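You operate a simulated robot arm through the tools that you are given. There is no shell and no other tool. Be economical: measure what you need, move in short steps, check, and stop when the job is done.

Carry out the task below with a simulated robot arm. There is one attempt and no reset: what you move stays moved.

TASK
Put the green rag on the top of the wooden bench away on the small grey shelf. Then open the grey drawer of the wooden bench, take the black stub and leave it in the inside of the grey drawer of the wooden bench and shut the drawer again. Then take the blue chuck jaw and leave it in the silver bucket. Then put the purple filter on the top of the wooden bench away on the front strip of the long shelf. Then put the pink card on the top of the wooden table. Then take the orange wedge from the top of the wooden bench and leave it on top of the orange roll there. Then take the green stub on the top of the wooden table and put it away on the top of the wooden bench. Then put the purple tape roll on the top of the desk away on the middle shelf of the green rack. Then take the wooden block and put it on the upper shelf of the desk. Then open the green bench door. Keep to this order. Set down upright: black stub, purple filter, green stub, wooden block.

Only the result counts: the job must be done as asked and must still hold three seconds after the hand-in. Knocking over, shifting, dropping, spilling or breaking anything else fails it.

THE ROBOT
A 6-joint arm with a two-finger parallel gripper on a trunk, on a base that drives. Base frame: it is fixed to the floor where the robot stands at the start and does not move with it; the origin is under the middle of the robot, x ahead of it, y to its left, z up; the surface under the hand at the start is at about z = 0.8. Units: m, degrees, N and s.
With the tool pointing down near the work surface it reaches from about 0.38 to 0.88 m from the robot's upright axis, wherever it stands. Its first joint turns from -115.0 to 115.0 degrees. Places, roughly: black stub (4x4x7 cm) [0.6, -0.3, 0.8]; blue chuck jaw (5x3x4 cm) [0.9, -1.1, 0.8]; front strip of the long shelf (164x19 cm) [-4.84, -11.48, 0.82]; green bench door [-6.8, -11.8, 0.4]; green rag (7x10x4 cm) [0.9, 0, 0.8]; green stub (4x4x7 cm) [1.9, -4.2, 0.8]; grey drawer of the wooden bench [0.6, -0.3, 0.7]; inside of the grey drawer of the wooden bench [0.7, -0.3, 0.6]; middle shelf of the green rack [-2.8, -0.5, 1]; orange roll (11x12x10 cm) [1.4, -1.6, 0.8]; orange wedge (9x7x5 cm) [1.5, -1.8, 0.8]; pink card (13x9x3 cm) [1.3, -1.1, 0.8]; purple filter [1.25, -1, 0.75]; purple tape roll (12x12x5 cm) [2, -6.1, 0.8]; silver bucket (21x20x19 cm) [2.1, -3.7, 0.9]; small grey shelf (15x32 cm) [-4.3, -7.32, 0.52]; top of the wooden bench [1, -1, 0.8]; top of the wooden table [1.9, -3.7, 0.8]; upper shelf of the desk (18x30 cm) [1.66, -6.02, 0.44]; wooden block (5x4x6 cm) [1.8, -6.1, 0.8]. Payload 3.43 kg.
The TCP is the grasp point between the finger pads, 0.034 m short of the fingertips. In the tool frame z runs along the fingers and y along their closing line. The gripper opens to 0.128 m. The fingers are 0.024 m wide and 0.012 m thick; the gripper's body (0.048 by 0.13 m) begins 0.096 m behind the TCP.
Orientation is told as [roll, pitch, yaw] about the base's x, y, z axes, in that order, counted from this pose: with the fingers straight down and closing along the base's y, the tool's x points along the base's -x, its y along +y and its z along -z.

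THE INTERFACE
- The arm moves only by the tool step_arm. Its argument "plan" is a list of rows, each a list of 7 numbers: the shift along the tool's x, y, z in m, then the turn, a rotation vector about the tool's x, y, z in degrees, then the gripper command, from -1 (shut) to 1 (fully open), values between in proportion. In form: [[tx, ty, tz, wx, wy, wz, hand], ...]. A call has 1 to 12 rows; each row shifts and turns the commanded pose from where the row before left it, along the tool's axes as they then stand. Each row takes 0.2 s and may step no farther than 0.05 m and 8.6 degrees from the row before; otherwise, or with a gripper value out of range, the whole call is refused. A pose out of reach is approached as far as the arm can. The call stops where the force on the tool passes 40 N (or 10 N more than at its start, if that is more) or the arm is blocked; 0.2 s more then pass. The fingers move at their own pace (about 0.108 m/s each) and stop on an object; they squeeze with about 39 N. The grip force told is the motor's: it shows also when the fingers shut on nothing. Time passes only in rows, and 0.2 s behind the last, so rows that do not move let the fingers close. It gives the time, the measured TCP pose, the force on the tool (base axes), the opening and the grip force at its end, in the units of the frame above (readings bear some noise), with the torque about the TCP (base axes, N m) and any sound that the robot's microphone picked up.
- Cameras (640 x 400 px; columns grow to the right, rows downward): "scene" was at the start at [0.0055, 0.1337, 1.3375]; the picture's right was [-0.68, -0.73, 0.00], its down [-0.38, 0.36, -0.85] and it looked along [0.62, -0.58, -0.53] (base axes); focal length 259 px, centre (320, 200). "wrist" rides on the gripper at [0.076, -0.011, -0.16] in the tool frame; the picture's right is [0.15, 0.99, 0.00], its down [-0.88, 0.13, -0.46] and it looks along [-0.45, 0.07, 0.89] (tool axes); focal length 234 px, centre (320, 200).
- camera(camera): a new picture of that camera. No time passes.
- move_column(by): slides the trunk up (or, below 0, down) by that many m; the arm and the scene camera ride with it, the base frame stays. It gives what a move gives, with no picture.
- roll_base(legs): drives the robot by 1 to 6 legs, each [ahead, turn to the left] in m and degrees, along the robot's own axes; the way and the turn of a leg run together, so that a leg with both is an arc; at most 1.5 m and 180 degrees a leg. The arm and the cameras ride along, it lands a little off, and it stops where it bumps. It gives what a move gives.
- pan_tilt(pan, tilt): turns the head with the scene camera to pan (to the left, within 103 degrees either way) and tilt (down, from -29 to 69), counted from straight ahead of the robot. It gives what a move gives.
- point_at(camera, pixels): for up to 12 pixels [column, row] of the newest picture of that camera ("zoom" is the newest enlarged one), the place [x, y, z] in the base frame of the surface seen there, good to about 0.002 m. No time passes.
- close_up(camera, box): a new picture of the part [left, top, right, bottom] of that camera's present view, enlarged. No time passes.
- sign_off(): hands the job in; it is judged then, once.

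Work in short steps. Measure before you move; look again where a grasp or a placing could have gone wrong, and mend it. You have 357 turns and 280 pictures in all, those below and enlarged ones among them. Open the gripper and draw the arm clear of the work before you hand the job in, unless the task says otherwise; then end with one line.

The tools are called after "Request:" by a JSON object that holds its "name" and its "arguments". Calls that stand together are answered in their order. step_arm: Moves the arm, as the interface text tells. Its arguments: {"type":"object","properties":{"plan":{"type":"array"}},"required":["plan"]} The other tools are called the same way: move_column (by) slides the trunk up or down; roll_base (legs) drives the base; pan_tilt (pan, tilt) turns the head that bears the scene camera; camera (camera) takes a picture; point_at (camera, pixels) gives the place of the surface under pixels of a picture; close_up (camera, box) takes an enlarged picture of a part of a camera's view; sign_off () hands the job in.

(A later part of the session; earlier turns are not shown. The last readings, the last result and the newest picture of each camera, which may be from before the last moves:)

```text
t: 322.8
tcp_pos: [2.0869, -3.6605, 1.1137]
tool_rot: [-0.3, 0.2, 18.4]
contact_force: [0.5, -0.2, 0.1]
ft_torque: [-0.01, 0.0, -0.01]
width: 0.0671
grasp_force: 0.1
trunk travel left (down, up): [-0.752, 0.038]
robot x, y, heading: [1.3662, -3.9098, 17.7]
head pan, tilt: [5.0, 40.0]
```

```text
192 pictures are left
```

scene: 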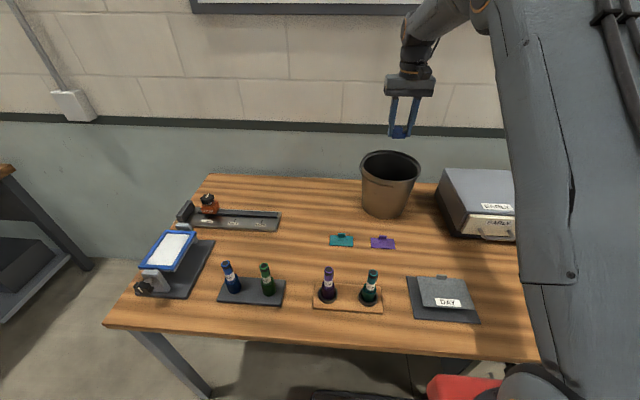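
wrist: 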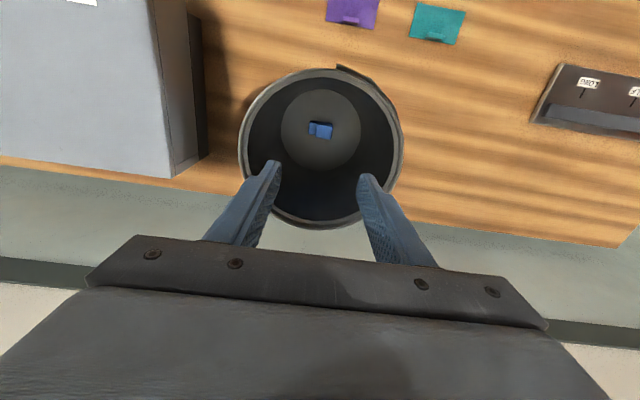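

The jaw lies in the bucket. I retract the arm and drive back to the bench, in front of the purple filter.

Request:
{"name": "step_arm", "arguments": {"plan": [[0.045, 0, -0.01, 0, 0, 0, 0.05], [0.045, 0, 0, 0, 0, 0, 0.05], [0.045, 0, 0, 0, 0, 0, 0.05], [0.045, 0, 0, 0, 0, 0, 0.05], [0.045, 0, 0, 0, 0, 0, 0.05], [0.045, 0, 0, 0, 0, 0, 0.05]]}}

Request:
{"name": "roll_base", "arguments": {"legs": [[-0.35, 0], [0, 91.6], [1.41, 0], [1.41, 0], [0, -91.7]]}}

Request:
{"name": "pan_tilt", "arguments": {"pan": 15, "tilt": 35}}

Request:
{"name": "camera", "arguments": {"camera": "scene"}}

```text
t: 324.2
tcp_pos: [1.8313, -3.7461, 1.1249]
tool_rot: [-0.3, 0.3, 18.4]
contact_force: [0.6, 0.7, 0.1]
ft_torque: [-0.02, 0.02, 0.0]
width: 0.0672
grasp_force: 0.0
trunk travel left (down, up): [-0.752, 0.038]
robot x, y, heading: [1.3664, -3.9106, 17.7]
head pan, tilt: [5.0, 40.0]
```

```text
t: 347.5
tcp_pos: [0.5575, -1.1734, 1.1246]
tool_rot: [-0.3, 0.2, 19.0]
contact_force: [-0.3, 0.8, 0.2]
ft_torque: [-0.03, -0.03, -0.04]
width: 0.0672
grasp_force: 0.1
trunk travel left (down, up): [-0.752, 0.038]
robot x, y, heading: [0.0896, -1.3403, 18.2]
head pan, tilt: [5.0, 40.0]
```

```text
t: 348.2
tcp_pos: [0.5564, -1.174, 1.1234]
tool_rot: [-0.4, 0.2, 18.9]
contact_force: [-0.7, 0.4, -0.3]
ft_torque: [0.01, -0.01, -0.02]
width: 0.0671
grasp_force: 0.1
trunk travel left (down, up): [-0.752, 0.038]
robot x, y, heading: [0.096, -1.3445, 18.1]
head pan, tilt: [15.0, 35.0]
```

```text
191 pictures are left
```

scene: 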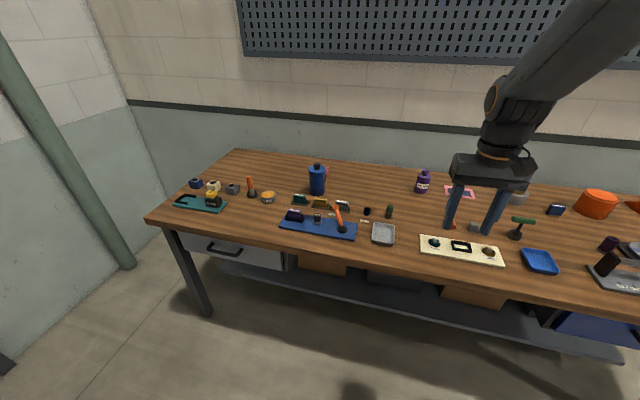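

Filter at (423,182), card at (460,192). Measure them, and the lower shelf height.

Request:
{"name": "close_up", "arguments": {"camera": "scene", "box": [380, 150, 520, 240]}}

Request:
{"name": "point_at", "arguments": {"camera": "scene", "pixels": [[423, 173], [423, 183], [423, 191], [460, 192], [445, 190], [475, 192], [459, 186], [400, 305], [300, 283], [400, 265], [393, 285]]}}

```text
4.44 times, centred on (450, 195) of scene
```

zoom: 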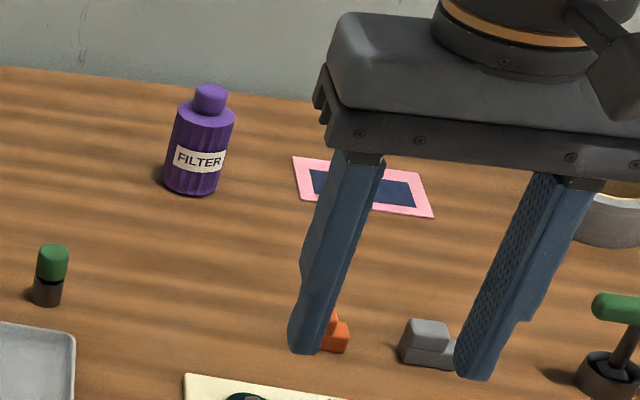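

```text
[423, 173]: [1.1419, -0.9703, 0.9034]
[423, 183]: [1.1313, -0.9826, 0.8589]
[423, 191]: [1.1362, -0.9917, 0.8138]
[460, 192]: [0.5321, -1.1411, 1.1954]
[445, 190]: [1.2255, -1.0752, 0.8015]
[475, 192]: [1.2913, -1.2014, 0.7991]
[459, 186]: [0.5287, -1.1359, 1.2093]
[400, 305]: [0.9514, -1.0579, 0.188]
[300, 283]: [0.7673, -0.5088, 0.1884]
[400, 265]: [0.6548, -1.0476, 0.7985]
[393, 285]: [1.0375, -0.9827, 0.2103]
```

Filter centre ≈(1.158,-0.968). I move the base closer, to (0.36,-1.22).

Request:
{"name": "roll_base", "arguments": {"legs": [[0, 7], [0.29, 0]]}}

Request:
{"name": "step_arm", "arguments": {"plan": [[-0.04, 0.02, 0, 0, 0, 0, 0.6], [-0.04, 0.02, 0, 0, 0, 0, 0.6], [-0.04, 0.02, 0, 0, 0, 0, 0.6], [-0.04, 0.01, 0, 0, 0, 0, 0.6]]}}

Request:
{"name": "camera", "arguments": {"camera": "wrist"}}

```text
t: 350.8
tcp_pos: [0.796, -0.997, 1.1246]
tool_rot: [-0.3, 0.2, 25.8]
contact_force: [0.2, -1.1, -0.7]
ft_torque: [0.0, 0.01, 0.02]
width: 0.0675
grasp_force: 0.1
trunk travel left (down, up): [-0.752, 0.038]
robot x, y, heading: [0.3552, -1.2214, 25.0]
head pan, tilt: [15.0, 35.0]
```

```text
t: 351.8
tcp_pos: [0.9112, -0.8633, 1.1264]
tool_rot: [-0.4, 0.1, 25.8]
contact_force: [-0.4, 0.4, 0.9]
ft_torque: [0.03, -0.03, 0.01]
width: 0.1025
grasp_force: 0.1
trunk travel left (down, up): [-0.752, 0.038]
robot x, y, heading: [0.3547, -1.215, 25.1]
head pan, tilt: [15.0, 35.0]
```

```text
189 pictures are left
```

wrist: 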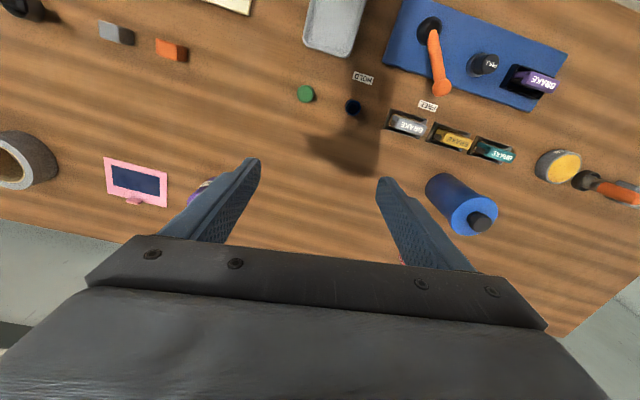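

Shift toward the filter and look down.

Request:
{"name": "step_arm", "arguments": {"plan": [[-0.026, -0.04, 0, 0, 0, 0, 0.6], [-0.026, -0.04, 0, 0, 0, 0, 0.6], [-0.026, -0.04, 0, 0, 0, 0, 0.6], [-0.026, -0.04, 0, 0, 0, 0, 0.6], [-0.026, -0.04, 0, 0, 0, 0, 0.6]]}}

Request:
{"name": "camera", "arguments": {"camera": "wrist"}}

```text
t: 353.0
tcp_pos: [1.1153, -0.9872, 1.1234]
tool_rot: [-0.2, 0.2, 25.8]
contact_force: [0.3, 0.0, 1.0]
ft_torque: [-0.01, -0.01, 0.01]
width: 0.1024
grasp_force: 0.1
trunk travel left (down, up): [-0.752, 0.038]
robot x, y, heading: [0.3575, -1.2204, 24.9]
head pan, tilt: [15.0, 35.0]
```

```text
188 pictures are left
```

wrist: 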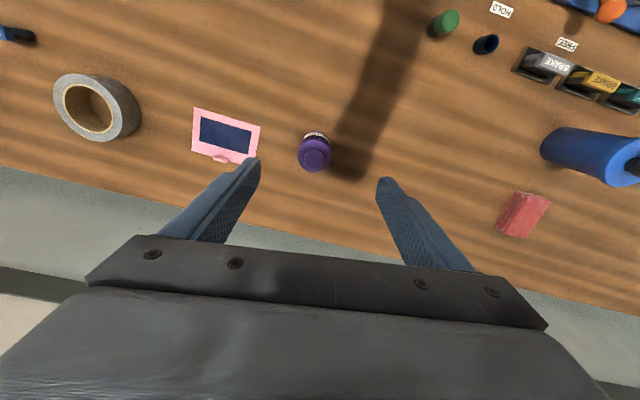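

Request:
{"name": "close_up", "arguments": {"camera": "wrist", "box": [180, 90, 380, 215]}}

Request:
{"name": "point_at", "arguments": {"camera": "zoom", "pixels": [[433, 200], [432, 225], [385, 205], [480, 205], [432, 245], [55, 65], [250, 110], [225, 235], [45, 190], [150, 135], [130, 220]]}}

```text
3.20 times, centred on (280, 152) of wrist
```

zoom: 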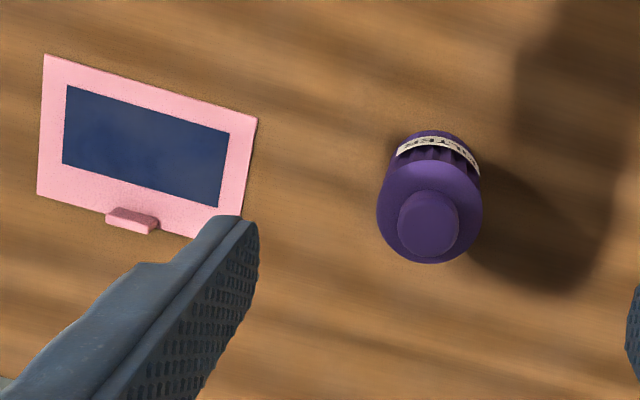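

```text
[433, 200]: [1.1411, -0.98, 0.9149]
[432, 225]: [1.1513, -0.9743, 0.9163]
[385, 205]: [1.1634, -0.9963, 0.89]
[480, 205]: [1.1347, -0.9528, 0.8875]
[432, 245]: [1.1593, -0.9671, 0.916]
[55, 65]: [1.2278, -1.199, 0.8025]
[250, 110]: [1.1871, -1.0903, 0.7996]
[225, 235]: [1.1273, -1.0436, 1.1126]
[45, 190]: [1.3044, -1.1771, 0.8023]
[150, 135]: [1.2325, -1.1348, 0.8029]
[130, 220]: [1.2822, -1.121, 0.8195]
```

Filter axis (1.150,-0.974), shoulder z 0.889. Align, descend to 0.865 and grasp.

Request:
{"name": "step_arm", "arguments": {"plan": [[-0.037, -0.003, 0, 0, 0, 0, 0.6], [0, 0, 0.045, 0, 0, 0, 0.6], [0, 0, 0.045, 0, 0, 0, 0.6], [0, 0, 0.045, 0, 0, 0, 0.6], [0, 0, 0.045, 0, 0, 0, 0.6], [0, 0, 0.045, 0, 0, 0, 0.6], [0, 0, 0.034, 0, 0, 0, 0.6], [0, 0, 0, 0, 0, 0, -1], [0, 0, 0, 0, 0, 0, -1], [0, 0, 0, 0, 0, 0, -1]]}}

Request:
{"name": "camera", "arguments": {"camera": "wrist"}}

```text
t: 355.2
tcp_pos: [1.148, -0.9748, 0.8628]
tool_rot: [-0.2, 0.2, 25.8]
contact_force: [0.2, -0.8, 1.9]
ft_torque: [0.01, -0.06, -0.04]
width: 0.0566
grasp_force: 39.2
trunk travel left (down, up): [-0.752, 0.038]
robot x, y, heading: [0.3563, -1.2187, 24.7]
head pan, tilt: [15.0, 35.0]
```

```text
186 pictures are left
```

wrist: 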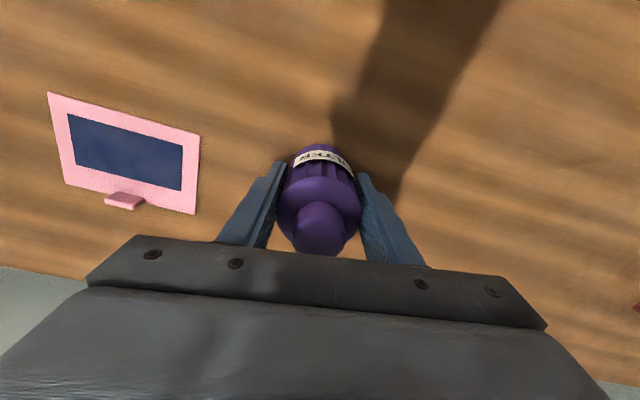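

Filter held. Lift, retract, and drive out along the walkway.

Request:
{"name": "step_arm", "arguments": {"plan": [[0, 0, -0.045, 0, 0, 0, -1], [0, 0, -0.045, 0, 0, 0, -1], [0, 0, -0.045, 0, 0, 0, -1], [0, 0, -0.045, 0, 0, 0, -1], [0, 0, -0.045, 0, 0, 0, -1], [0.045, 0, 0, 0, 0, 0, -1], [0.045, 0, 0, 0, 0, 0, -1], [0.045, 0, 0, 0, 0, 0, -1], [0.045, 0, 0, 0, 0, 0, -1], [0.045, 0, 0, 0, 0, 0, -1], [0.045, 0, 0, 0, 0, 0, -1], [0.045, 0, 0, 0, 0, 0, -1]]}}

Request:
{"name": "roll_base", "arguments": {"legs": [[-0.5, 0], [0, -98], [1.2, 0], [1.2, 0]]}}

Request:
{"name": "pan_tilt", "arguments": {"pan": 0, "tilt": 15}}

Request:
{"name": "camera", "arguments": {"camera": "scene"}}

```text
t: 357.8
tcp_pos: [0.8668, -1.1109, 1.0907]
tool_rot: [-0.3, 0.4, 25.9]
contact_force: [0.9, 0.8, -1.0]
ft_torque: [-0.03, 0.03, 0.01]
width: 0.0565
grasp_force: 39.0
trunk travel left (down, up): [-0.752, 0.038]
robot x, y, heading: [0.3574, -1.2211, 25.0]
head pan, tilt: [15.0, 35.0]
```

```text
t: 376.4
tcp_pos: [0.5857, -4.2643, 1.0912]
tool_rot: [-0.3, 0.1, -73.0]
contact_force: [0.2, -0.6, -0.7]
ft_torque: [-0.04, 0.0, 0.01]
width: 0.0558
grasp_force: 39.7
trunk travel left (down, up): [-0.752, 0.038]
robot x, y, heading: [0.5545, -3.7458, -73.7]
head pan, tilt: [15.0, 35.0]
```

```text
t: 377.2
tcp_pos: [0.5851, -4.2646, 1.0912]
tool_rot: [-0.3, 0.2, -72.9]
contact_force: [1.4, -0.2, -0.8]
ft_torque: [0.01, -0.02, -0.02]
width: 0.0557
grasp_force: 39.1
trunk travel left (down, up): [-0.752, 0.038]
robot x, y, heading: [0.555, -3.7419, -73.9]
head pan, tilt: [0.0, 15.0]
```

```text
185 pictures are left
```

scene: 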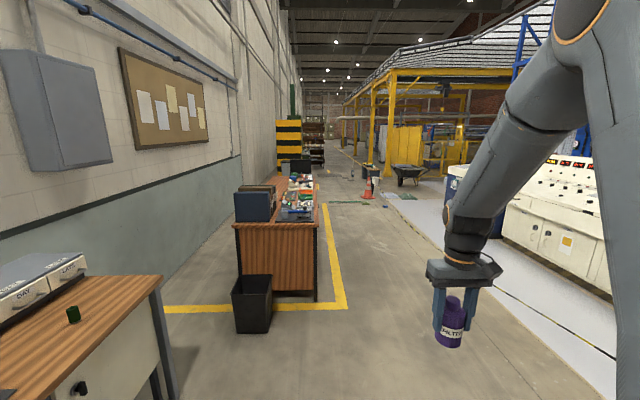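

The walkway continues between desk and console. Measure the obstacles ahead.

Request:
{"name": "point_at", "arguments": {"camera": "scene", "pixels": [[367, 198], [405, 184], [455, 200], [318, 300], [252, 330], [390, 205], [345, 200], [440, 175], [505, 230], [371, 160], [353, 152], [330, 210]]}}

Request:
{"name": "close_up", "arguments": {"camera": "scene", "box": [320, 100, 520, 230]}}

```text
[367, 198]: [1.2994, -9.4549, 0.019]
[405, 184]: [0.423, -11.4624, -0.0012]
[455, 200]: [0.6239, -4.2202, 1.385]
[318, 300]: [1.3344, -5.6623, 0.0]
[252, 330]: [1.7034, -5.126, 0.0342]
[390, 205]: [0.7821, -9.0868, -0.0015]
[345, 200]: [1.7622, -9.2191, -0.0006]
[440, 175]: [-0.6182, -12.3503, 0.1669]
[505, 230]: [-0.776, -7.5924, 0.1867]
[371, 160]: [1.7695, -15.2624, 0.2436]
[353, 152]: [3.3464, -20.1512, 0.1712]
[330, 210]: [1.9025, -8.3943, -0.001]
```

```text
3.08 times, centred on (420, 165) of scene
```

zoom: 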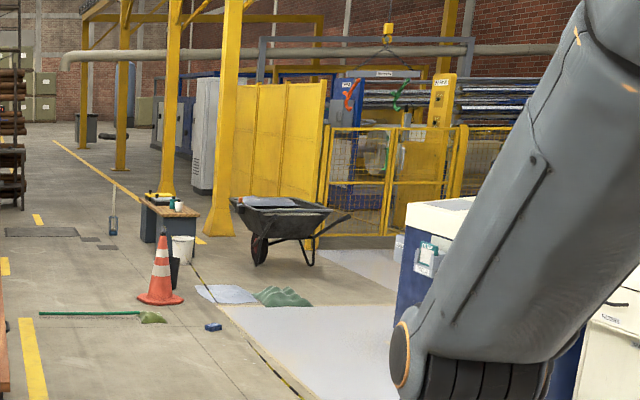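

Clear lane to about (0.65,-7.6). I drive there and look right.

Request:
{"name": "roll_base", "arguments": {"legs": [[0, -13.5], [1.3, 0], [1.3, 0], [1.3, 0]]}}

Request:
{"name": "pan_tilt", "arguments": {"pan": 10, "tilt": 20}}

Request:
{"name": "camera", "arguments": {"camera": "scene"}}

Request:
{"name": "pan_tilt", "arguments": {"pan": -60, "tilt": 20}}

Request:
{"name": "camera", "arguments": {"camera": "scene"}}

```text
t: 396.8
tcp_pos: [0.797, -8.1441, 1.0907]
tool_rot: [-0.3, 0.3, -84.1]
contact_force: [0.4, 1.1, -1.1]
ft_torque: [-0.04, -0.03, -0.04]
width: 0.0551
grasp_force: 39.3
trunk travel left (down, up): [-0.752, 0.038]
robot x, y, heading: [0.8725, -7.6272, -84.9]
head pan, tilt: [0.0, 15.0]
```

```text
t: 397.5
tcp_pos: [0.7966, -8.1436, 1.0914]
tool_rot: [-0.3, 0.2, -84.1]
contact_force: [0.1, -0.2, -1.8]
ft_torque: [-0.03, -0.02, -0.01]
width: 0.0552
grasp_force: 39.0
trunk travel left (down, up): [-0.752, 0.038]
robot x, y, heading: [0.8705, -7.6259, -85.0]
head pan, tilt: [10.0, 20.0]
```

```text
183 pictures are left
```

scene: 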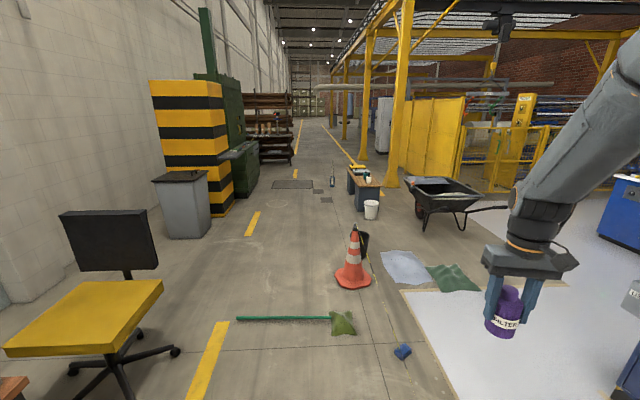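

```text
t: 398.9
tcp_pos: [0.7975, -8.1446, 1.0907]
tool_rot: [-0.2, 0.2, -84.1]
contact_force: [0.5, 0.2, -2.1]
ft_torque: [-0.01, -0.04, -0.03]
width: 0.0552
grasp_force: 39.1
trunk travel left (down, up): [-0.752, 0.038]
robot x, y, heading: [0.8699, -7.6291, -84.8]
head pan, tilt: [-60.0, 20.0]
```

```text
182 pictures are left
```

scene: 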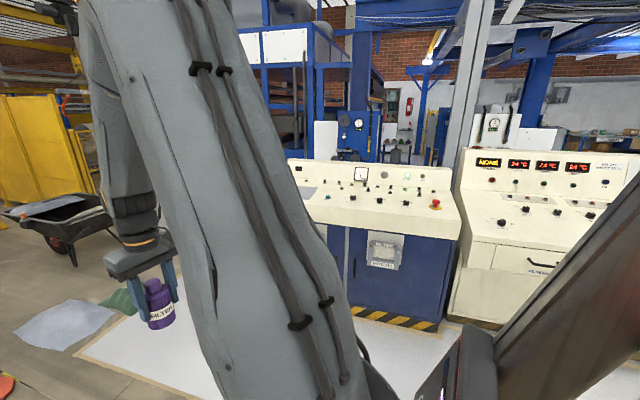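

I turn right to see the area past the console end.

Request:
{"name": "roll_base", "arguments": {"legs": [[0, -45]]}}

Request:
{"name": "pan_tilt", "arguments": {"pan": 15, "tilt": 18}}

Request:
{"name": "camera", "arguments": {"camera": "scene"}}

```text
t: 401.4
tcp_pos: [0.4548, -7.9452, 1.0909]
tool_rot: [-0.3, 0.2, -128.8]
contact_force: [0.0, -1.3, -0.1]
ft_torque: [-0.01, -0.01, 0.01]
width: 0.0549
grasp_force: 39.0
trunk travel left (down, up): [-0.752, 0.038]
robot x, y, heading: [0.8678, -7.6294, -129.6]
head pan, tilt: [-60.0, 20.0]
```

```text
t: 402.8
tcp_pos: [0.4544, -7.9445, 1.09]
tool_rot: [-0.3, 0.2, -128.7]
contact_force: [0.0, 0.4, -1.0]
ft_torque: [-0.04, -0.04, 0.02]
width: 0.0549
grasp_force: 38.7
trunk travel left (down, up): [-0.752, 0.038]
robot x, y, heading: [0.8686, -7.6269, -129.4]
head pan, tilt: [15.0, 18.0]
```

```text
181 pictures are left
```

scene: 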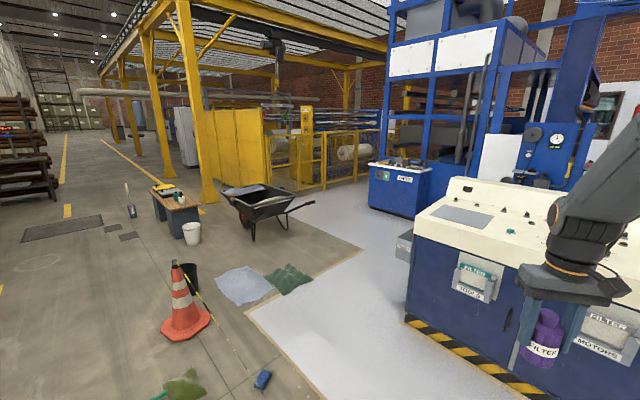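

A passage runs between the console end and the wheelbarrow. Measure.

Request:
{"name": "point_at", "arguments": {"camera": "scene", "pixels": [[312, 203], [310, 290], [405, 262], [412, 310], [400, 212], [368, 205], [325, 188], [365, 178], [340, 230], [280, 240], [245, 305], [430, 185]]}}

Request:
{"name": "close_up", "arguments": {"camera": "scene", "box": [280, 90, 460, 260]}}

```text
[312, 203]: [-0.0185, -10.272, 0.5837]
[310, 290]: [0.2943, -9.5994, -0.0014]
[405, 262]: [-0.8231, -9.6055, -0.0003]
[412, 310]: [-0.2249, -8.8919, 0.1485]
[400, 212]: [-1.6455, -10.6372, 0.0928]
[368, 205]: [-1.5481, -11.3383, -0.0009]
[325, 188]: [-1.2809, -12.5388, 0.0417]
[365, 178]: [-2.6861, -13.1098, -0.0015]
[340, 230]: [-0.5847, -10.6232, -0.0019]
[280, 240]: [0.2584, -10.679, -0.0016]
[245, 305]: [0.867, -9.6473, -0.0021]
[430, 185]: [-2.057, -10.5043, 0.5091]
```

```text
2.35 times, centred on (370, 175) of scene
```

zoom: 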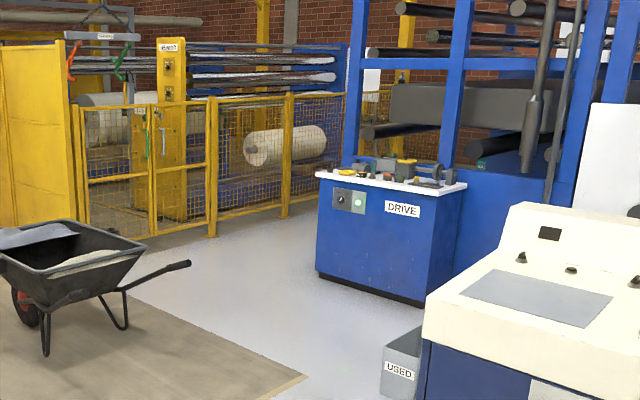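

I thread the passage to (-0.35,-9.95).

Request:
{"name": "roll_base", "arguments": {"legs": [[0, 11.8], [1.31, 0], [1.31, 0]]}}

Request:
{"name": "pan_tilt", "arguments": {"pan": 10, "tilt": 18}}

Request:
{"name": "camera", "arguments": {"camera": "scene"}}

```text
t: 416.5
tcp_pos: [-0.7518, -10.3489, 1.0906]
tool_rot: [-0.3, 0.1, -117.8]
contact_force: [0.4, 0.4, -0.3]
ft_torque: [-0.02, -0.02, 0.04]
width: 0.0548
grasp_force: 38.6
trunk travel left (down, up): [-0.752, 0.038]
robot x, y, heading: [-0.4055, -9.9621, -118.5]
head pan, tilt: [15.0, 18.0]
```

```text
t: 417.2
tcp_pos: [-0.7525, -10.3488, 1.0912]
tool_rot: [-0.3, 0.3, -117.8]
contact_force: [0.2, 0.2, -1.2]
ft_torque: [-0.01, 0.01, 0.02]
width: 0.0549
grasp_force: 39.1
trunk travel left (down, up): [-0.752, 0.038]
robot x, y, heading: [-0.4084, -9.9593, -118.6]
head pan, tilt: [10.0, 18.0]
```

```text
179 pictures are left
```

scene: 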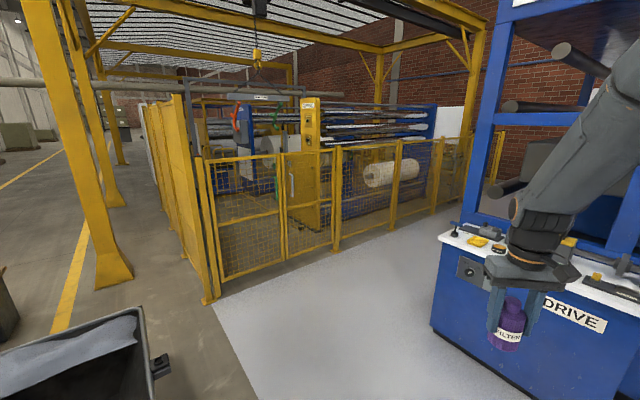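

Measure the corridor boundaries.

Request:
{"name": "point_at", "arguments": {"camera": "scene", "pixels": [[432, 330], [500, 380], [215, 300], [335, 255], [435, 210], [460, 205], [440, 235], [320, 330], [480, 172], [495, 160], [510, 310]]}}

Request:
{"name": "close_up", "arguments": {"camera": "scene", "box": [380, 100, 520, 240]}}

```text
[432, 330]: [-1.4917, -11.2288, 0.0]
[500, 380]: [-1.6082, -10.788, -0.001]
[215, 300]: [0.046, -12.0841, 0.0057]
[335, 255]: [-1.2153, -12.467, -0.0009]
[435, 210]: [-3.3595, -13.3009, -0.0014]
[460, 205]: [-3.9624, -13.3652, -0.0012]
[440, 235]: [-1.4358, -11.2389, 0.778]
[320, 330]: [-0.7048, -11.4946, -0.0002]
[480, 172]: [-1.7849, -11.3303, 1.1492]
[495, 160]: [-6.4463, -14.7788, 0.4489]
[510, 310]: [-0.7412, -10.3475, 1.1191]
```

```text
2.86 times, centred on (450, 170) of scene
```

zoom: 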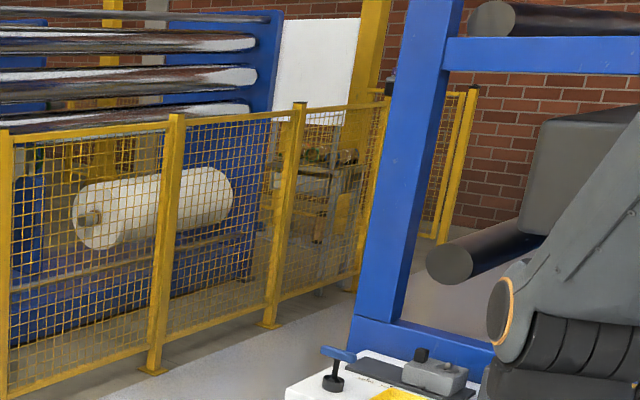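

I go to (-1.2,-11.75), then along the fence.

Request:
{"name": "roll_base", "arguments": {"legs": [[0, 4.6], [0.98, 0], [0.98, 0], [0, -45], [0.9, 0]]}}

Request:
{"name": "pan_tilt", "arguments": {"pan": 0, "tilt": 18}}

Request:
{"name": "camera", "arguments": {"camera": "scene"}}

```text
t: 433.8
tcp_pos: [-2.5536, -12.1731, 1.0897]
tool_rot: [-0.2, 0.3, -156.2]
contact_force: [0.6, 0.6, -0.6]
ft_torque: [0.01, 0.01, 0.0]
width: 0.0548
grasp_force: 38.7
trunk travel left (down, up): [-0.752, 0.038]
robot x, y, heading: [-2.0417, -12.0827, -157.2]
head pan, tilt: [10.0, 18.0]
```

```text
t: 434.6
tcp_pos: [-2.5552, -12.1723, 1.0922]
tool_rot: [-0.3, 0.3, -156.2]
contact_force: [-0.1, 0.1, -0.8]
ft_torque: [-0.02, -0.02, -0.01]
width: 0.0547
grasp_force: 38.5
trunk travel left (down, up): [-0.752, 0.038]
robot x, y, heading: [-2.0457, -12.08, -156.9]
head pan, tilt: [0.0, 18.0]
```

```text
177 pictures are left
```

scene: 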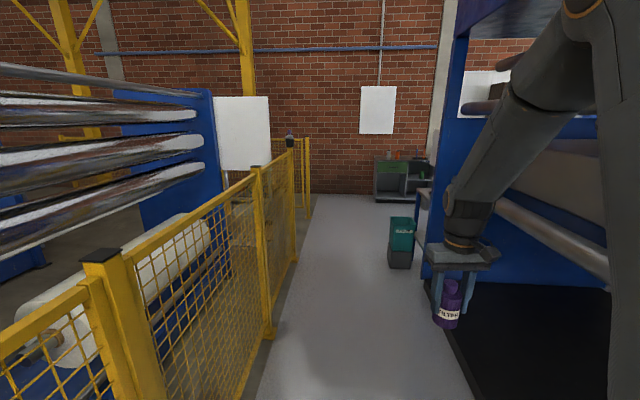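

The green bench is seen at the end; the long shelf must be right behind the blue frame. Measure the way.

Request:
{"name": "point_at", "arguments": {"camera": "scene", "pixels": [[270, 338], [294, 260], [308, 218], [390, 265], [424, 275], [400, 200], [378, 197], [350, 200], [432, 190], [455, 340], [420, 240], [300, 160]]}}

Request:
{"name": "close_up", "arguments": {"camera": "scene", "box": [300, 120, 480, 290]}}

```text
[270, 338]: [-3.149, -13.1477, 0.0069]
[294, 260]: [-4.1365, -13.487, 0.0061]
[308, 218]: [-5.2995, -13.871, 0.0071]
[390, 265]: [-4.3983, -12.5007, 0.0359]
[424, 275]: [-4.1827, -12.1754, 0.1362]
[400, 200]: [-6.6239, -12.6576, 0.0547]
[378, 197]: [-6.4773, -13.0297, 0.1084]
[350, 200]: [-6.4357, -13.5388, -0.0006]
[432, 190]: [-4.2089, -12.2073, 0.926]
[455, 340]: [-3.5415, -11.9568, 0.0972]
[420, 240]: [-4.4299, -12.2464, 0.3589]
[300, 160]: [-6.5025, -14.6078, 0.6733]
```

```text
2.35 times, centred on (390, 205) of scene
```

zoom: 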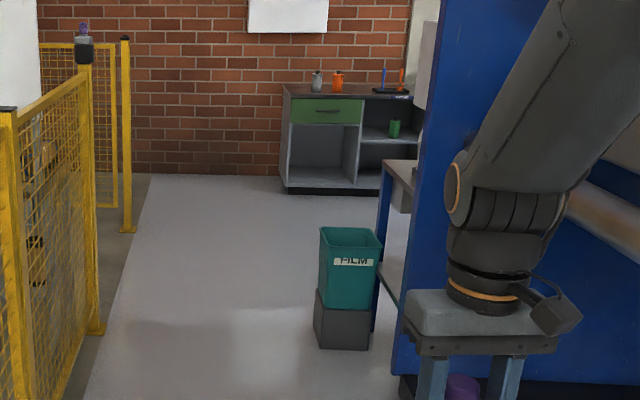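

I continue down the corridor past the bin to (-5.3,-13.1) and look right.

Request:
{"name": "roll_base", "arguments": {"legs": [[1.17, 0], [1.16, 0], [0, -16.5], [1.1, 0], [0, -60]]}}

Request:
{"name": "pan_tilt", "arguments": {"pan": -10, "tilt": 22}}

Request:
{"name": "camera", "arguments": {"camera": "scene"}}

```text
t: 454.8
tcp_pos: [-5.4701, -12.6543, 1.0904]
tool_rot: [-0.3, 0.3, 127.8]
contact_force: [-0.4, -0.7, -1.1]
ft_torque: [0.0, 0.03, -0.02]
width: 0.0545
grasp_force: 38.7
trunk travel left (down, up): [-0.752, 0.038]
robot x, y, heading: [-5.257, -13.1258, 127.0]
head pan, tilt: [0.0, 18.0]
```

```text
t: 455.5
tcp_pos: [-5.4701, -12.6542, 1.0908]
tool_rot: [-0.3, 0.3, 127.8]
contact_force: [0.8, 0.8, 0.3]
ft_torque: [0.03, 0.0, 0.0]
width: 0.0545
grasp_force: 39.1
trunk travel left (down, up): [-0.752, 0.038]
robot x, y, heading: [-5.2565, -13.131, 126.9]
head pan, tilt: [-10.0, 22.0]
```

```text
175 pictures are left
```

scene: 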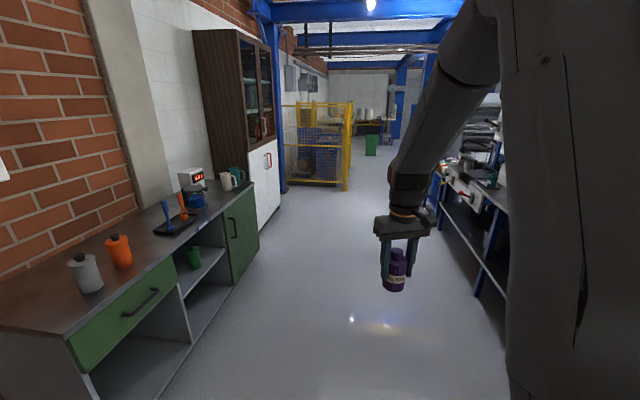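

The corridor also continues north. I drive alongside the long shelf and turn partly toward it.

Request:
{"name": "roll_base", "arguments": {"legs": [[0, -25], [1.41, 0], [0, -40]]}}

Request:
{"name": "pan_tilt", "arguments": {"pan": -20, "tilt": 28}}

Request:
{"name": "camera", "arguments": {"camera": "scene"}}

```text
t: 465.8
tcp_pos: [-5.2055, -11.3413, 1.0904]
tool_rot: [-0.3, 0.4, 61.8]
contact_force: [0.2, 0.0, -1.5]
ft_torque: [0.05, 0.03, -0.01]
width: 0.0549
grasp_force: 39.3
trunk travel left (down, up): [-0.752, 0.038]
robot x, y, heading: [-5.5553, -11.7306, 61.1]
head pan, tilt: [-10.0, 22.0]
```

```text
t: 466.5
tcp_pos: [-5.2053, -11.3411, 1.0906]
tool_rot: [-0.2, 0.3, 61.8]
contact_force: [-0.7, -0.8, -0.6]
ft_torque: [-0.01, -0.01, 0.0]
width: 0.0543
grasp_force: 38.9
trunk travel left (down, up): [-0.752, 0.038]
robot x, y, heading: [-5.5539, -11.7279, 60.9]
head pan, tilt: [-20.0, 28.0]
```

```text
174 pictures are left
```

scene: 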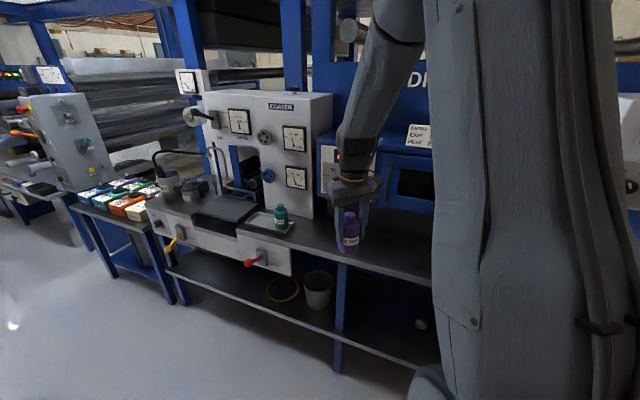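

Measure the shelf strip and machine fronts before turning more.

Request:
{"name": "point_at", "arguments": {"camera": "scene", "pixels": [[325, 240], [380, 255], [420, 240], [310, 260], [400, 275], [330, 180], [300, 150], [400, 180], [280, 218], [250, 215], [365, 232], [415, 262]]}}

```text
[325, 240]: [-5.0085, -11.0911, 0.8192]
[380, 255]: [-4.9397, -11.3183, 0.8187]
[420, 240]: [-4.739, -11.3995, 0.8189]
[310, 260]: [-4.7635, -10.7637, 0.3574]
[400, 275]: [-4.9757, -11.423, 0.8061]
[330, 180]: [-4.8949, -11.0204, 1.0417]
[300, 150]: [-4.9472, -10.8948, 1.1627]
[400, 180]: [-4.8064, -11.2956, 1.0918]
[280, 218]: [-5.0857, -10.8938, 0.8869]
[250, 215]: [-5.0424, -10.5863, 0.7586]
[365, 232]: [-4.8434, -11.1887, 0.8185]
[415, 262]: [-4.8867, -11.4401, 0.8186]
```

Free spot at about (-4.874,-11.438) on the strip (z 0.819). I yaw to 17.5° and move above it.

Request:
{"name": "step_arm", "arguments": {"plan": [[0, 0, 0, 0, 0, 8.5, -1], [0, 0, 0, 0, 0, 8.5, -1], [0, 0, 0, 0, 0, 8.5, -1], [0, 0, 0, 0, 0, 8.5, -1], [0, 0, 0, 0, 0, 8.5, -1], [0, 0, 0, 0, 0, 1.8, -1]]}}

Request:
{"name": "step_arm", "arguments": {"plan": [[0, -0.048, 0, 0, 0, 0, -1], [0, -0.048, 0, 0, 0, 0, -1], [0, -0.048, 0, 0, 0, 0, -1], [0, -0.048, 0, 0, 0, 0, -1], [-0.04, 0, 0, 0, 0, 0, -1], [-0.04, 0, 0, 0, 0, 0, -1], [-0.04, 0, 0, 0, 0, 0, -1], [-0.04, 0, 0, 0, 0, 0, -1], [-0.04, 0, 0, 0, 0, 0, -1]]}}

Request:
{"name": "camera", "arguments": {"camera": "wrist"}}

Request:
{"name": "camera", "arguments": {"camera": "scene"}}

```text
t: 467.9
tcp_pos: [-5.2045, -11.3413, 1.0899]
tool_rot: [-0.5, 0.0, 17.4]
contact_force: [-0.2, 0.1, 0.5]
ft_torque: [0.0, 0.03, -0.02]
width: 0.0547
grasp_force: 39.4
trunk travel left (down, up): [-0.752, 0.038]
robot x, y, heading: [-5.5515, -11.727, 60.9]
head pan, tilt: [-20.0, 28.0]
```

```text
t: 469.9
tcp_pos: [-4.9565, -11.4638, 1.0915]
tool_rot: [-0.5, 0.0, 17.6]
contact_force: [0.3, 0.1, 0.3]
ft_torque: [-0.01, -0.01, 0.0]
width: 0.0544
grasp_force: 39.2
trunk travel left (down, up): [-0.752, 0.038]
robot x, y, heading: [-5.5546, -11.7274, 61.0]
head pan, tilt: [-20.0, 28.0]
```

```text
173 pictures are left
```

wrist: 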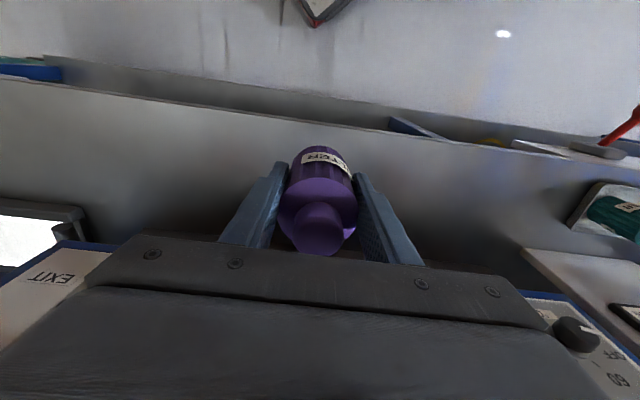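

```text
172 pictures are left
```

scene: 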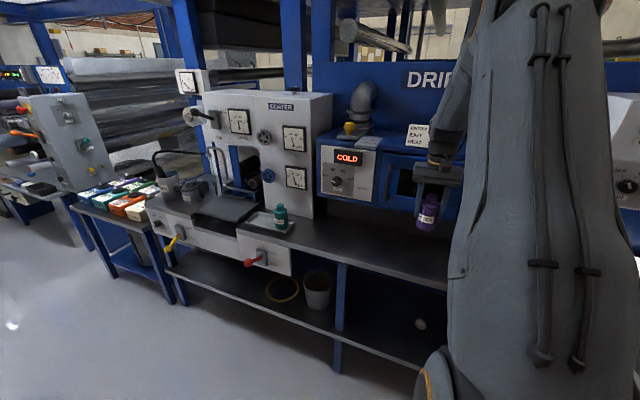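

Measure strip edges and oven front from the wrist view.

Request:
{"name": "point_at", "arguments": {"camera": "wrist", "pixels": [[150, 105], [150, 210], [200, 230], [450, 200], [470, 155], [60, 270], [560, 290], [40, 215], [100, 150], [440, 240]]}}

Request:
{"name": "close_up", "arguments": {"camera": "scene", "box": [310, 110, 480, 280]}}

```text
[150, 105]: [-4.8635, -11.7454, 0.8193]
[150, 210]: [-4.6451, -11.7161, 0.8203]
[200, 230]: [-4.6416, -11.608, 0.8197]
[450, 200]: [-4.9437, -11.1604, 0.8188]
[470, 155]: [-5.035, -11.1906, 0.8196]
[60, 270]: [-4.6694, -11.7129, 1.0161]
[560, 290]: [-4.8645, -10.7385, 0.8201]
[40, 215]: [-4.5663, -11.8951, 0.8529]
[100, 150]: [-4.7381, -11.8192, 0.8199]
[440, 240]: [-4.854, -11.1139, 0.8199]
```

```text
2.35 times, centred on (395, 195) of scene
```

zoom: 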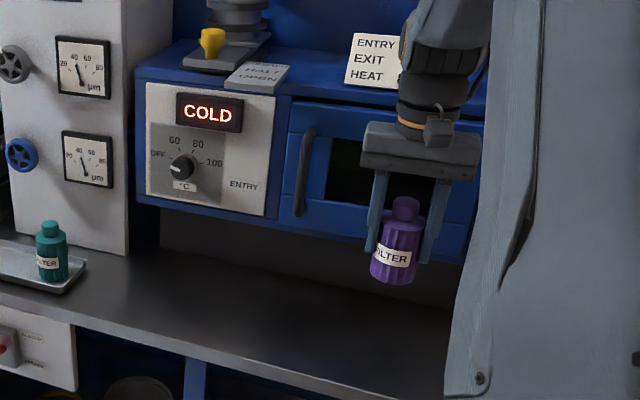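

Oven front is ~9 cm behind the strip centre. I move forward 7 cm (staying toward the strip front), then descend.

Request:
{"name": "step_arm", "arguments": {"plan": [[-0.035, 0, 0, 0, 0, 0, -1], [-0.035, 0, 0, 0, 0, 0, -1], [0, 0, 0.045, 0, 0, 0, -1], [0, 0, 0.045, 0, 0, 0, -1], [0, 0, 0.045, 0, 0, 0, -1], [0, 0, 0.04, 0, 0, 0, -1], [0, 0, 0.02, 0, 0, 0, -1], [0, 0, 0, 0, 0, 0, -1]]}}

Request:
{"name": "camera", "arguments": {"camera": "wrist"}}

Request:
{"name": "close_up", "arguments": {"camera": "scene", "box": [310, 110, 480, 280]}}

```text
t: 471.7
tcp_pos: [-4.8919, -11.4451, 0.8993]
tool_rot: [-0.3, 0.0, 17.6]
contact_force: [0.0, 0.1, -0.6]
ft_torque: [-0.01, 0.0, 0.01]
width: 0.0545
grasp_force: 38.6
trunk travel left (down, up): [-0.752, 0.038]
robot x, y, heading: [-5.5546, -11.7285, 60.8]
head pan, tilt: [-20.0, 28.0]
```

```text
170 pictures are left
```

wrist: 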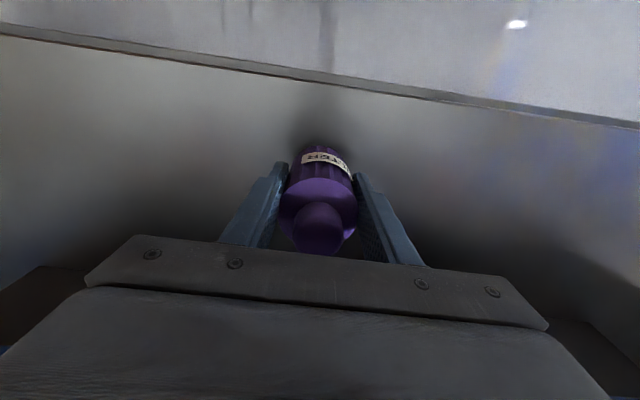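

```text
2.35 times, centred on (395, 195) of scene
```

zoom: 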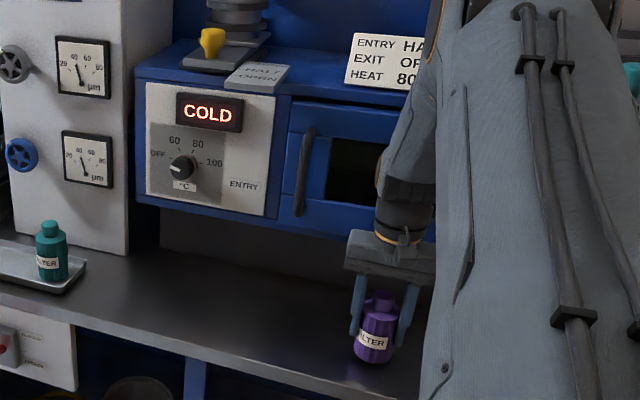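

Lower in small steps to contact.

Request:
{"name": "step_arm", "arguments": {"plan": [[0, 0, 0.008, 0, 0, 0, -1], [0, 0, 0.004, 0, 0, 0, -1], [0, 0, 0, 0, 0, 0, -1]]}}

Request:
{"name": "step_arm", "arguments": {"plan": [[0, 0, 0.002, 0, 0, 0, -1], [0, 0, 0, 0, 0, 0, -1]]}}

Request:
{"name": "step_arm", "arguments": {"plan": [[0, 0, 0.002, 0, 0, 0, -1], [0, 0, 0, 0, 0, 0, -1]]}}

```text
t: 472.5
tcp_pos: [-4.8891, -11.4439, 0.8893]
tool_rot: [-0.5, -0.3, 17.5]
contact_force: [-6.2, -2.4, 34.3]
ft_torque: [0.23, 0.29, 0.04]
width: 0.0549
grasp_force: 38.8
trunk travel left (down, up): [-0.752, 0.038]
robot x, y, heading: [-5.5542, -11.7311, 61.2]
head pan, tilt: [-20.0, 28.0]
```

```text
t: 473.1
tcp_pos: [-4.8891, -11.4445, 0.8863]
tool_rot: [-0.4, -0.2, 17.5]
contact_force: [4.1, 3.8, 33.4]
ft_torque: [0.57, -0.29, 0.01]
width: 0.0552
grasp_force: 38.9
trunk travel left (down, up): [-0.752, 0.038]
robot x, y, heading: [-5.557, -11.7301, 61.2]
head pan, tilt: [-20.0, 28.0]
```

```text
t: 473.7
tcp_pos: [-4.8902, -11.4454, 0.8842]
tool_rot: [-0.4, -0.2, 17.6]
contact_force: [4.7, 2.0, 33.8]
ft_torque: [0.53, -0.19, -0.03]
width: 0.0544
grasp_force: 38.7
trunk travel left (down, up): [-0.752, 0.038]
robot x, y, heading: [-5.5546, -11.7304, 60.7]
head pan, tilt: [-20.0, 28.0]
```

In contact. Ease up slightly and release.

Request:
{"name": "step_arm", "arguments": {"plan": [[0, 0, -0.002, 0, 0, 0, -1], [0, 0, 0, 0, 0, 0, -0.1], [0, 0, 0, 0, 0, 0, 0.1], [0, 0, 0, 0, 0, 0, 0.3], [0, 0, 0, 0, 0, 0, 0.3]]}}

Request:
{"name": "camera", "arguments": {"camera": "wrist"}}

```text
t: 474.9
tcp_pos: [-4.8893, -11.4446, 0.8837]
tool_rot: [-0.4, 0.1, 17.4]
contact_force: [0.1, 0.1, 0.4]
ft_torque: [0.04, 0.01, -0.01]
width: 0.0834
grasp_force: 0.0
trunk travel left (down, up): [-0.752, 0.038]
robot x, y, heading: [-5.5532, -11.7274, 61.2]
head pan, tilt: [-20.0, 28.0]
```

```text
168 pictures are left
```

wrist: 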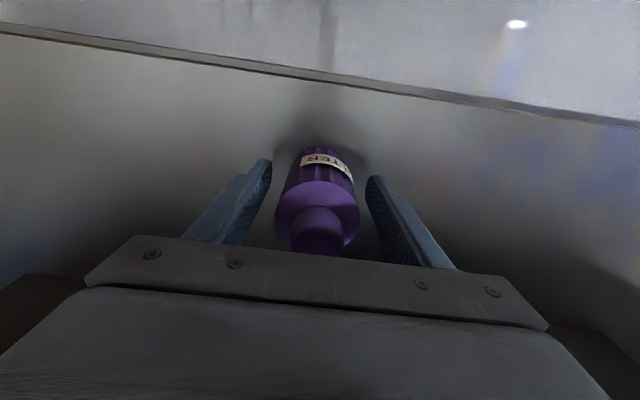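

Upright and free. Rise straight up, then retract, and verify.

Request:
{"name": "step_arm", "arguments": {"plan": [[0, 0, -0.04, 0, 0, 0, 0.3], [0, 0, -0.045, 0, 0, 0, 0.3], [0, 0, -0.045, 0, 0, 0, 0.3], [0, 0, -0.045, 0, 0, 0, 0.3], [0.04, 0, -0.03, 0, 0, 0, 0.3], [0.045, 0, 0, 0, 0, 0, 0.3], [0.045, 0, 0, 0, 0, 0, 0.3], [0.045, 0, 0, 0, 0, 0, 0.3]]}}

Request:
{"name": "camera", "arguments": {"camera": "wrist"}}

```text
t: 476.7
tcp_pos: [-5.0581, -11.4971, 1.0905]
tool_rot: [-0.4, -0.1, 17.5]
contact_force: [0.8, 0.9, -0.7]
ft_torque: [-0.01, 0.03, -0.02]
width: 0.0833
grasp_force: 0.1
trunk travel left (down, up): [-0.752, 0.038]
robot x, y, heading: [-5.5537, -11.7303, 61.4]
head pan, tilt: [-20.0, 28.0]
```

```text
167 pictures are left
```

wrist: 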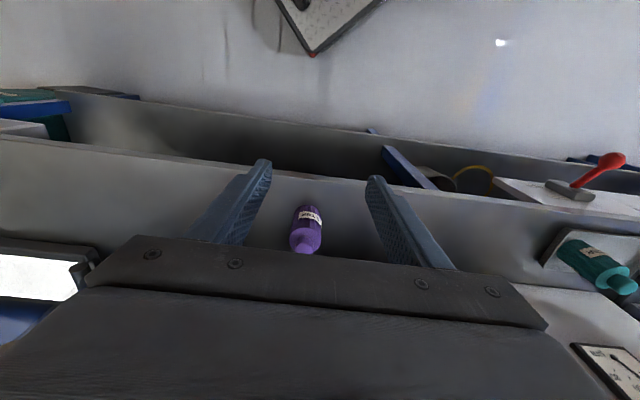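

Filter stands upright on the strip. I centre the arm and start the drive back to the bench for the card.

Request:
{"name": "step_arm", "arguments": {"plan": [[0.0254, 0.039, 0, 0, 0, 0, 0.3], [0.0254, 0.039, 0, 0, 0, 0, 0.3], [0.0254, 0.039, 0, 0, 0, 0, 0.3], [0.0254, 0.039, 0, 0, 0, 0, 0.3], [0.0254, 0.039, 0, 0, 0, -8.4, 0.3], [0.02, 0.039, 0, 0, 0, -8.4, 0.3], [0, 0, 0, 0, 0, -8.4, 0.3], [0, 0, 0, 0, 0, -8.4, 0.3], [0, 0, 0, 0, 0, -8.4, 0.3]]}}

Request:
{"name": "roll_base", "arguments": {"legs": [[0, -70], [0, -70.7], [1.39, 0], [0, 86], [1.1, 0]]}}

```text
t: 478.7
tcp_pos: [-5.2714, -11.3208, 1.0854]
tool_rot: [-0.4, 0.2, 59.6]
contact_force: [-0.3, -0.4, 0.4]
ft_torque: [-0.02, -0.02, 0.02]
width: 0.083
grasp_force: 0.0
trunk travel left (down, up): [-0.752, 0.038]
robot x, y, heading: [-5.5528, -11.7315, 60.9]
head pan, tilt: [-20.0, 28.0]
```

```text
t: 500.7
tcp_pos: [-3.6807, -12.9605, 1.0851]
tool_rot: [-0.3, 0.3, 5.6]
contact_force: [-0.3, -0.3, -0.5]
ft_torque: [0.0, 0.01, -0.01]
width: 0.083
grasp_force: 0.1
trunk travel left (down, up): [-0.752, 0.038]
robot x, y, heading: [-4.1732, -12.9715, 6.9]
head pan, tilt: [-20.0, 28.0]
```

Continue back along the corridor.

Request:
{"name": "roll_base", "arguments": {"legs": [[0, 15.4], [1.07, 0], [1.07, 0], [1.07, 0]]}}

```text
t: 517.2
tcp_pos: [-0.7387, -11.6439, 1.0861]
tool_rot: [-0.2, 0.2, 19.8]
contact_force: [0.5, 0.2, 0.2]
ft_torque: [-0.01, -0.03, -0.01]
width: 0.0832
grasp_force: 0.0
trunk travel left (down, up): [-0.752, 0.038]
robot x, y, heading: [-1.2125, -11.7797, 21.4]
head pan, tilt: [-20.0, 28.0]
```

Next through the gap by the wheelbarrow and back to the walkway.

Request:
{"name": "roll_base", "arguments": {"legs": [[0, 43.9], [0.996, 0], [0.996, 0], [0, -3.4], [1.32, 0], [1.32, 0]]}}

```text
t: 542.1
tcp_pos: [1.1048, -7.2027, 1.086]
tool_rot: [-0.3, 0.2, 61.9]
contact_force: [-0.3, -0.1, 0.4]
ft_torque: [0.0, 0.02, 0.0]
width: 0.0834
grasp_force: 0.1
trunk travel left (down, up): [-0.752, 0.038]
robot x, y, heading: [0.8429, -7.6233, 63.3]
head pan, tilt: [-20.0, 28.0]
```

Back to the walkway and bench.

Request:
{"name": "roll_base", "arguments": {"legs": [[0, 31.9], [1.3, 0], [1.3, 0], [1.3, 0]]}}

```text
t: 562.2
tcp_pos: [0.529, -3.2813, 1.0859]
tool_rot: [-0.4, 0.2, 92.4]
contact_force: [-0.7, 0.0, 0.2]
ft_torque: [-0.01, 0.0, 0.02]
width: 0.0834
grasp_force: 0.0
trunk travel left (down, up): [-0.752, 0.038]
robot x, y, heading: [0.5151, -3.774, 93.6]
head pan, tilt: [-20.0, 28.0]
```

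Request:
{"name": "roll_base", "arguments": {"legs": [[0, 4.9], [1.16, 0], [1.16, 0], [0, -80.5]]}}

Request:
{"name": "pan_tilt", "arguments": {"pan": 0, "tilt": 45}}

Request:
{"name": "camera", "arguments": {"camera": "scene"}}

```text
t: 577.5
tcp_pos: [0.6412, -1.3777, 1.0855]
tool_rot: [-0.3, 0.3, 17.2]
contact_force: [0.3, -0.3, 0.3]
ft_torque: [0.01, 0.04, 0.0]
width: 0.083
grasp_force: 0.1
trunk travel left (down, up): [-0.752, 0.038]
robot x, y, heading: [0.1576, -1.4887, 18.6]
head pan, tilt: [-20.0, 28.0]
```

```text
t: 578.3
tcp_pos: [0.6403, -1.3771, 1.0853]
tool_rot: [-0.3, 0.1, 17.2]
contact_force: [0.0, 0.0, -0.1]
ft_torque: [0.01, 0.01, -0.02]
width: 0.0833
grasp_force: 0.1
trunk travel left (down, up): [-0.752, 0.038]
robot x, y, heading: [0.1562, -1.4891, 18.9]
head pan, tilt: [0.0, 45.0]
```

```text
166 pictures are left
```

scene: 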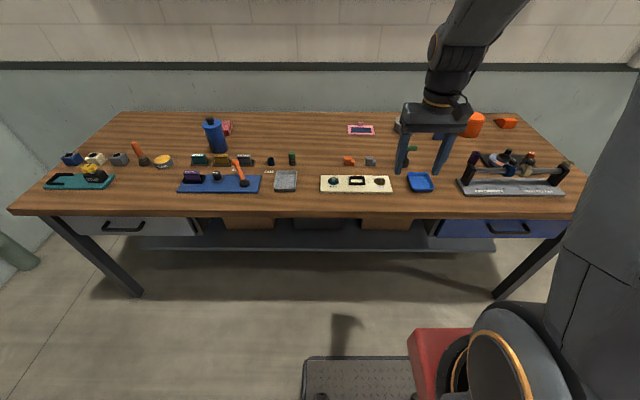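

Measure the shelf front below, the card, and the orange roll/wedge.

Request:
{"name": "point_at", "arguments": {"camera": "scene", "pixels": [[330, 248], [330, 240], [300, 248], [361, 130], [348, 127], [375, 134], [362, 125], [472, 120], [505, 122], [350, 212], [330, 375], [400, 246]]}}

Request:
{"name": "close_up", "arguments": {"camera": "scene", "box": [320, 95, 540, 215]}}

```text
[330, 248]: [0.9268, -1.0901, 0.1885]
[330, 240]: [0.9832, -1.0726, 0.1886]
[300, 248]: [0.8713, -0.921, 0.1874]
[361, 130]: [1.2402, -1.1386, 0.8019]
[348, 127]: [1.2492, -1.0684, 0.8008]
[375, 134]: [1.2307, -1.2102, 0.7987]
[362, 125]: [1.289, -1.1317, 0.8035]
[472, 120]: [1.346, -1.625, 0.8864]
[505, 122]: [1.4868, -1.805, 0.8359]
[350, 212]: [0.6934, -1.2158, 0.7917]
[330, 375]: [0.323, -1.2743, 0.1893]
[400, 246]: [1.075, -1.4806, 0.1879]
```

```text
2.91 times, centred on (430, 155) of scene
```

zoom: 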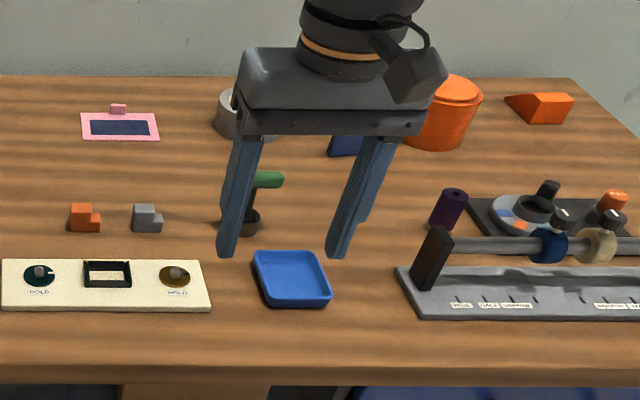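

Lower shelf is set back, so I can drive 0.355 m closer. Then I rotate the hand 90° to grip the card's tab across its thin side.

Request:
{"name": "roll_base", "arguments": {"legs": [[0.355, 0]]}}

Request:
{"name": "step_arm", "arguments": {"plan": [[0, 0, 0, 0, 0, -8.2, 0], [0, 0, 0, 0, 0, -8.2, 0], [0, 0, 0, 0, 0, -8.2, 0], [0, 0, 0, 0, 0, -8.2, 0], [0, 0, 0, 0, 0, -8.2, 0], [0, 0, 0, 0, 0, -8.2, 0], [0, 0, 0, 0, 0, -8.2, 0], [0, 0, 0, 0, 0, -8.2, 0], [0, 0, 0, 0, 0, -8.2, 0], [0, 0, 0, 0, 0, -8.2, 0], [0, 0, 0, 0, 0, -8.2, 0]]}}

Request:
{"name": "camera", "arguments": {"camera": "wrist"}}

```text
t: 580.6
tcp_pos: [0.9826, -1.2648, 1.0852]
tool_rot: [-0.2, 0.2, 17.0]
contact_force: [0.3, -0.1, 0.0]
ft_torque: [-0.03, 0.0, 0.02]
width: 0.0832
grasp_force: 0.0
trunk travel left (down, up): [-0.752, 0.038]
robot x, y, heading: [0.4964, -1.376, 18.5]
head pan, tilt: [0.0, 45.0]
```

```text
t: 583.0
tcp_pos: [0.9829, -1.2644, 1.0862]
tool_rot: [0.2, 0.3, 107.3]
contact_force: [0.0, 0.7, 0.7]
ft_torque: [-0.01, 0.0, 0.01]
width: 0.064
grasp_force: 0.1
trunk travel left (down, up): [-0.752, 0.038]
robot x, y, heading: [0.4994, -1.3721, 18.5]
head pan, tilt: [0.0, 45.0]
```

```text
164 pictures are left
```

wrist: 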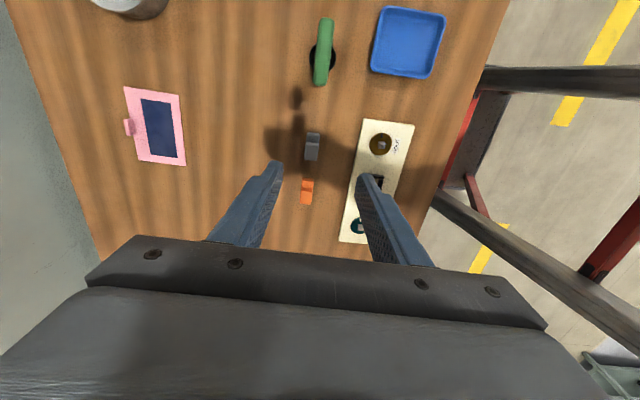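

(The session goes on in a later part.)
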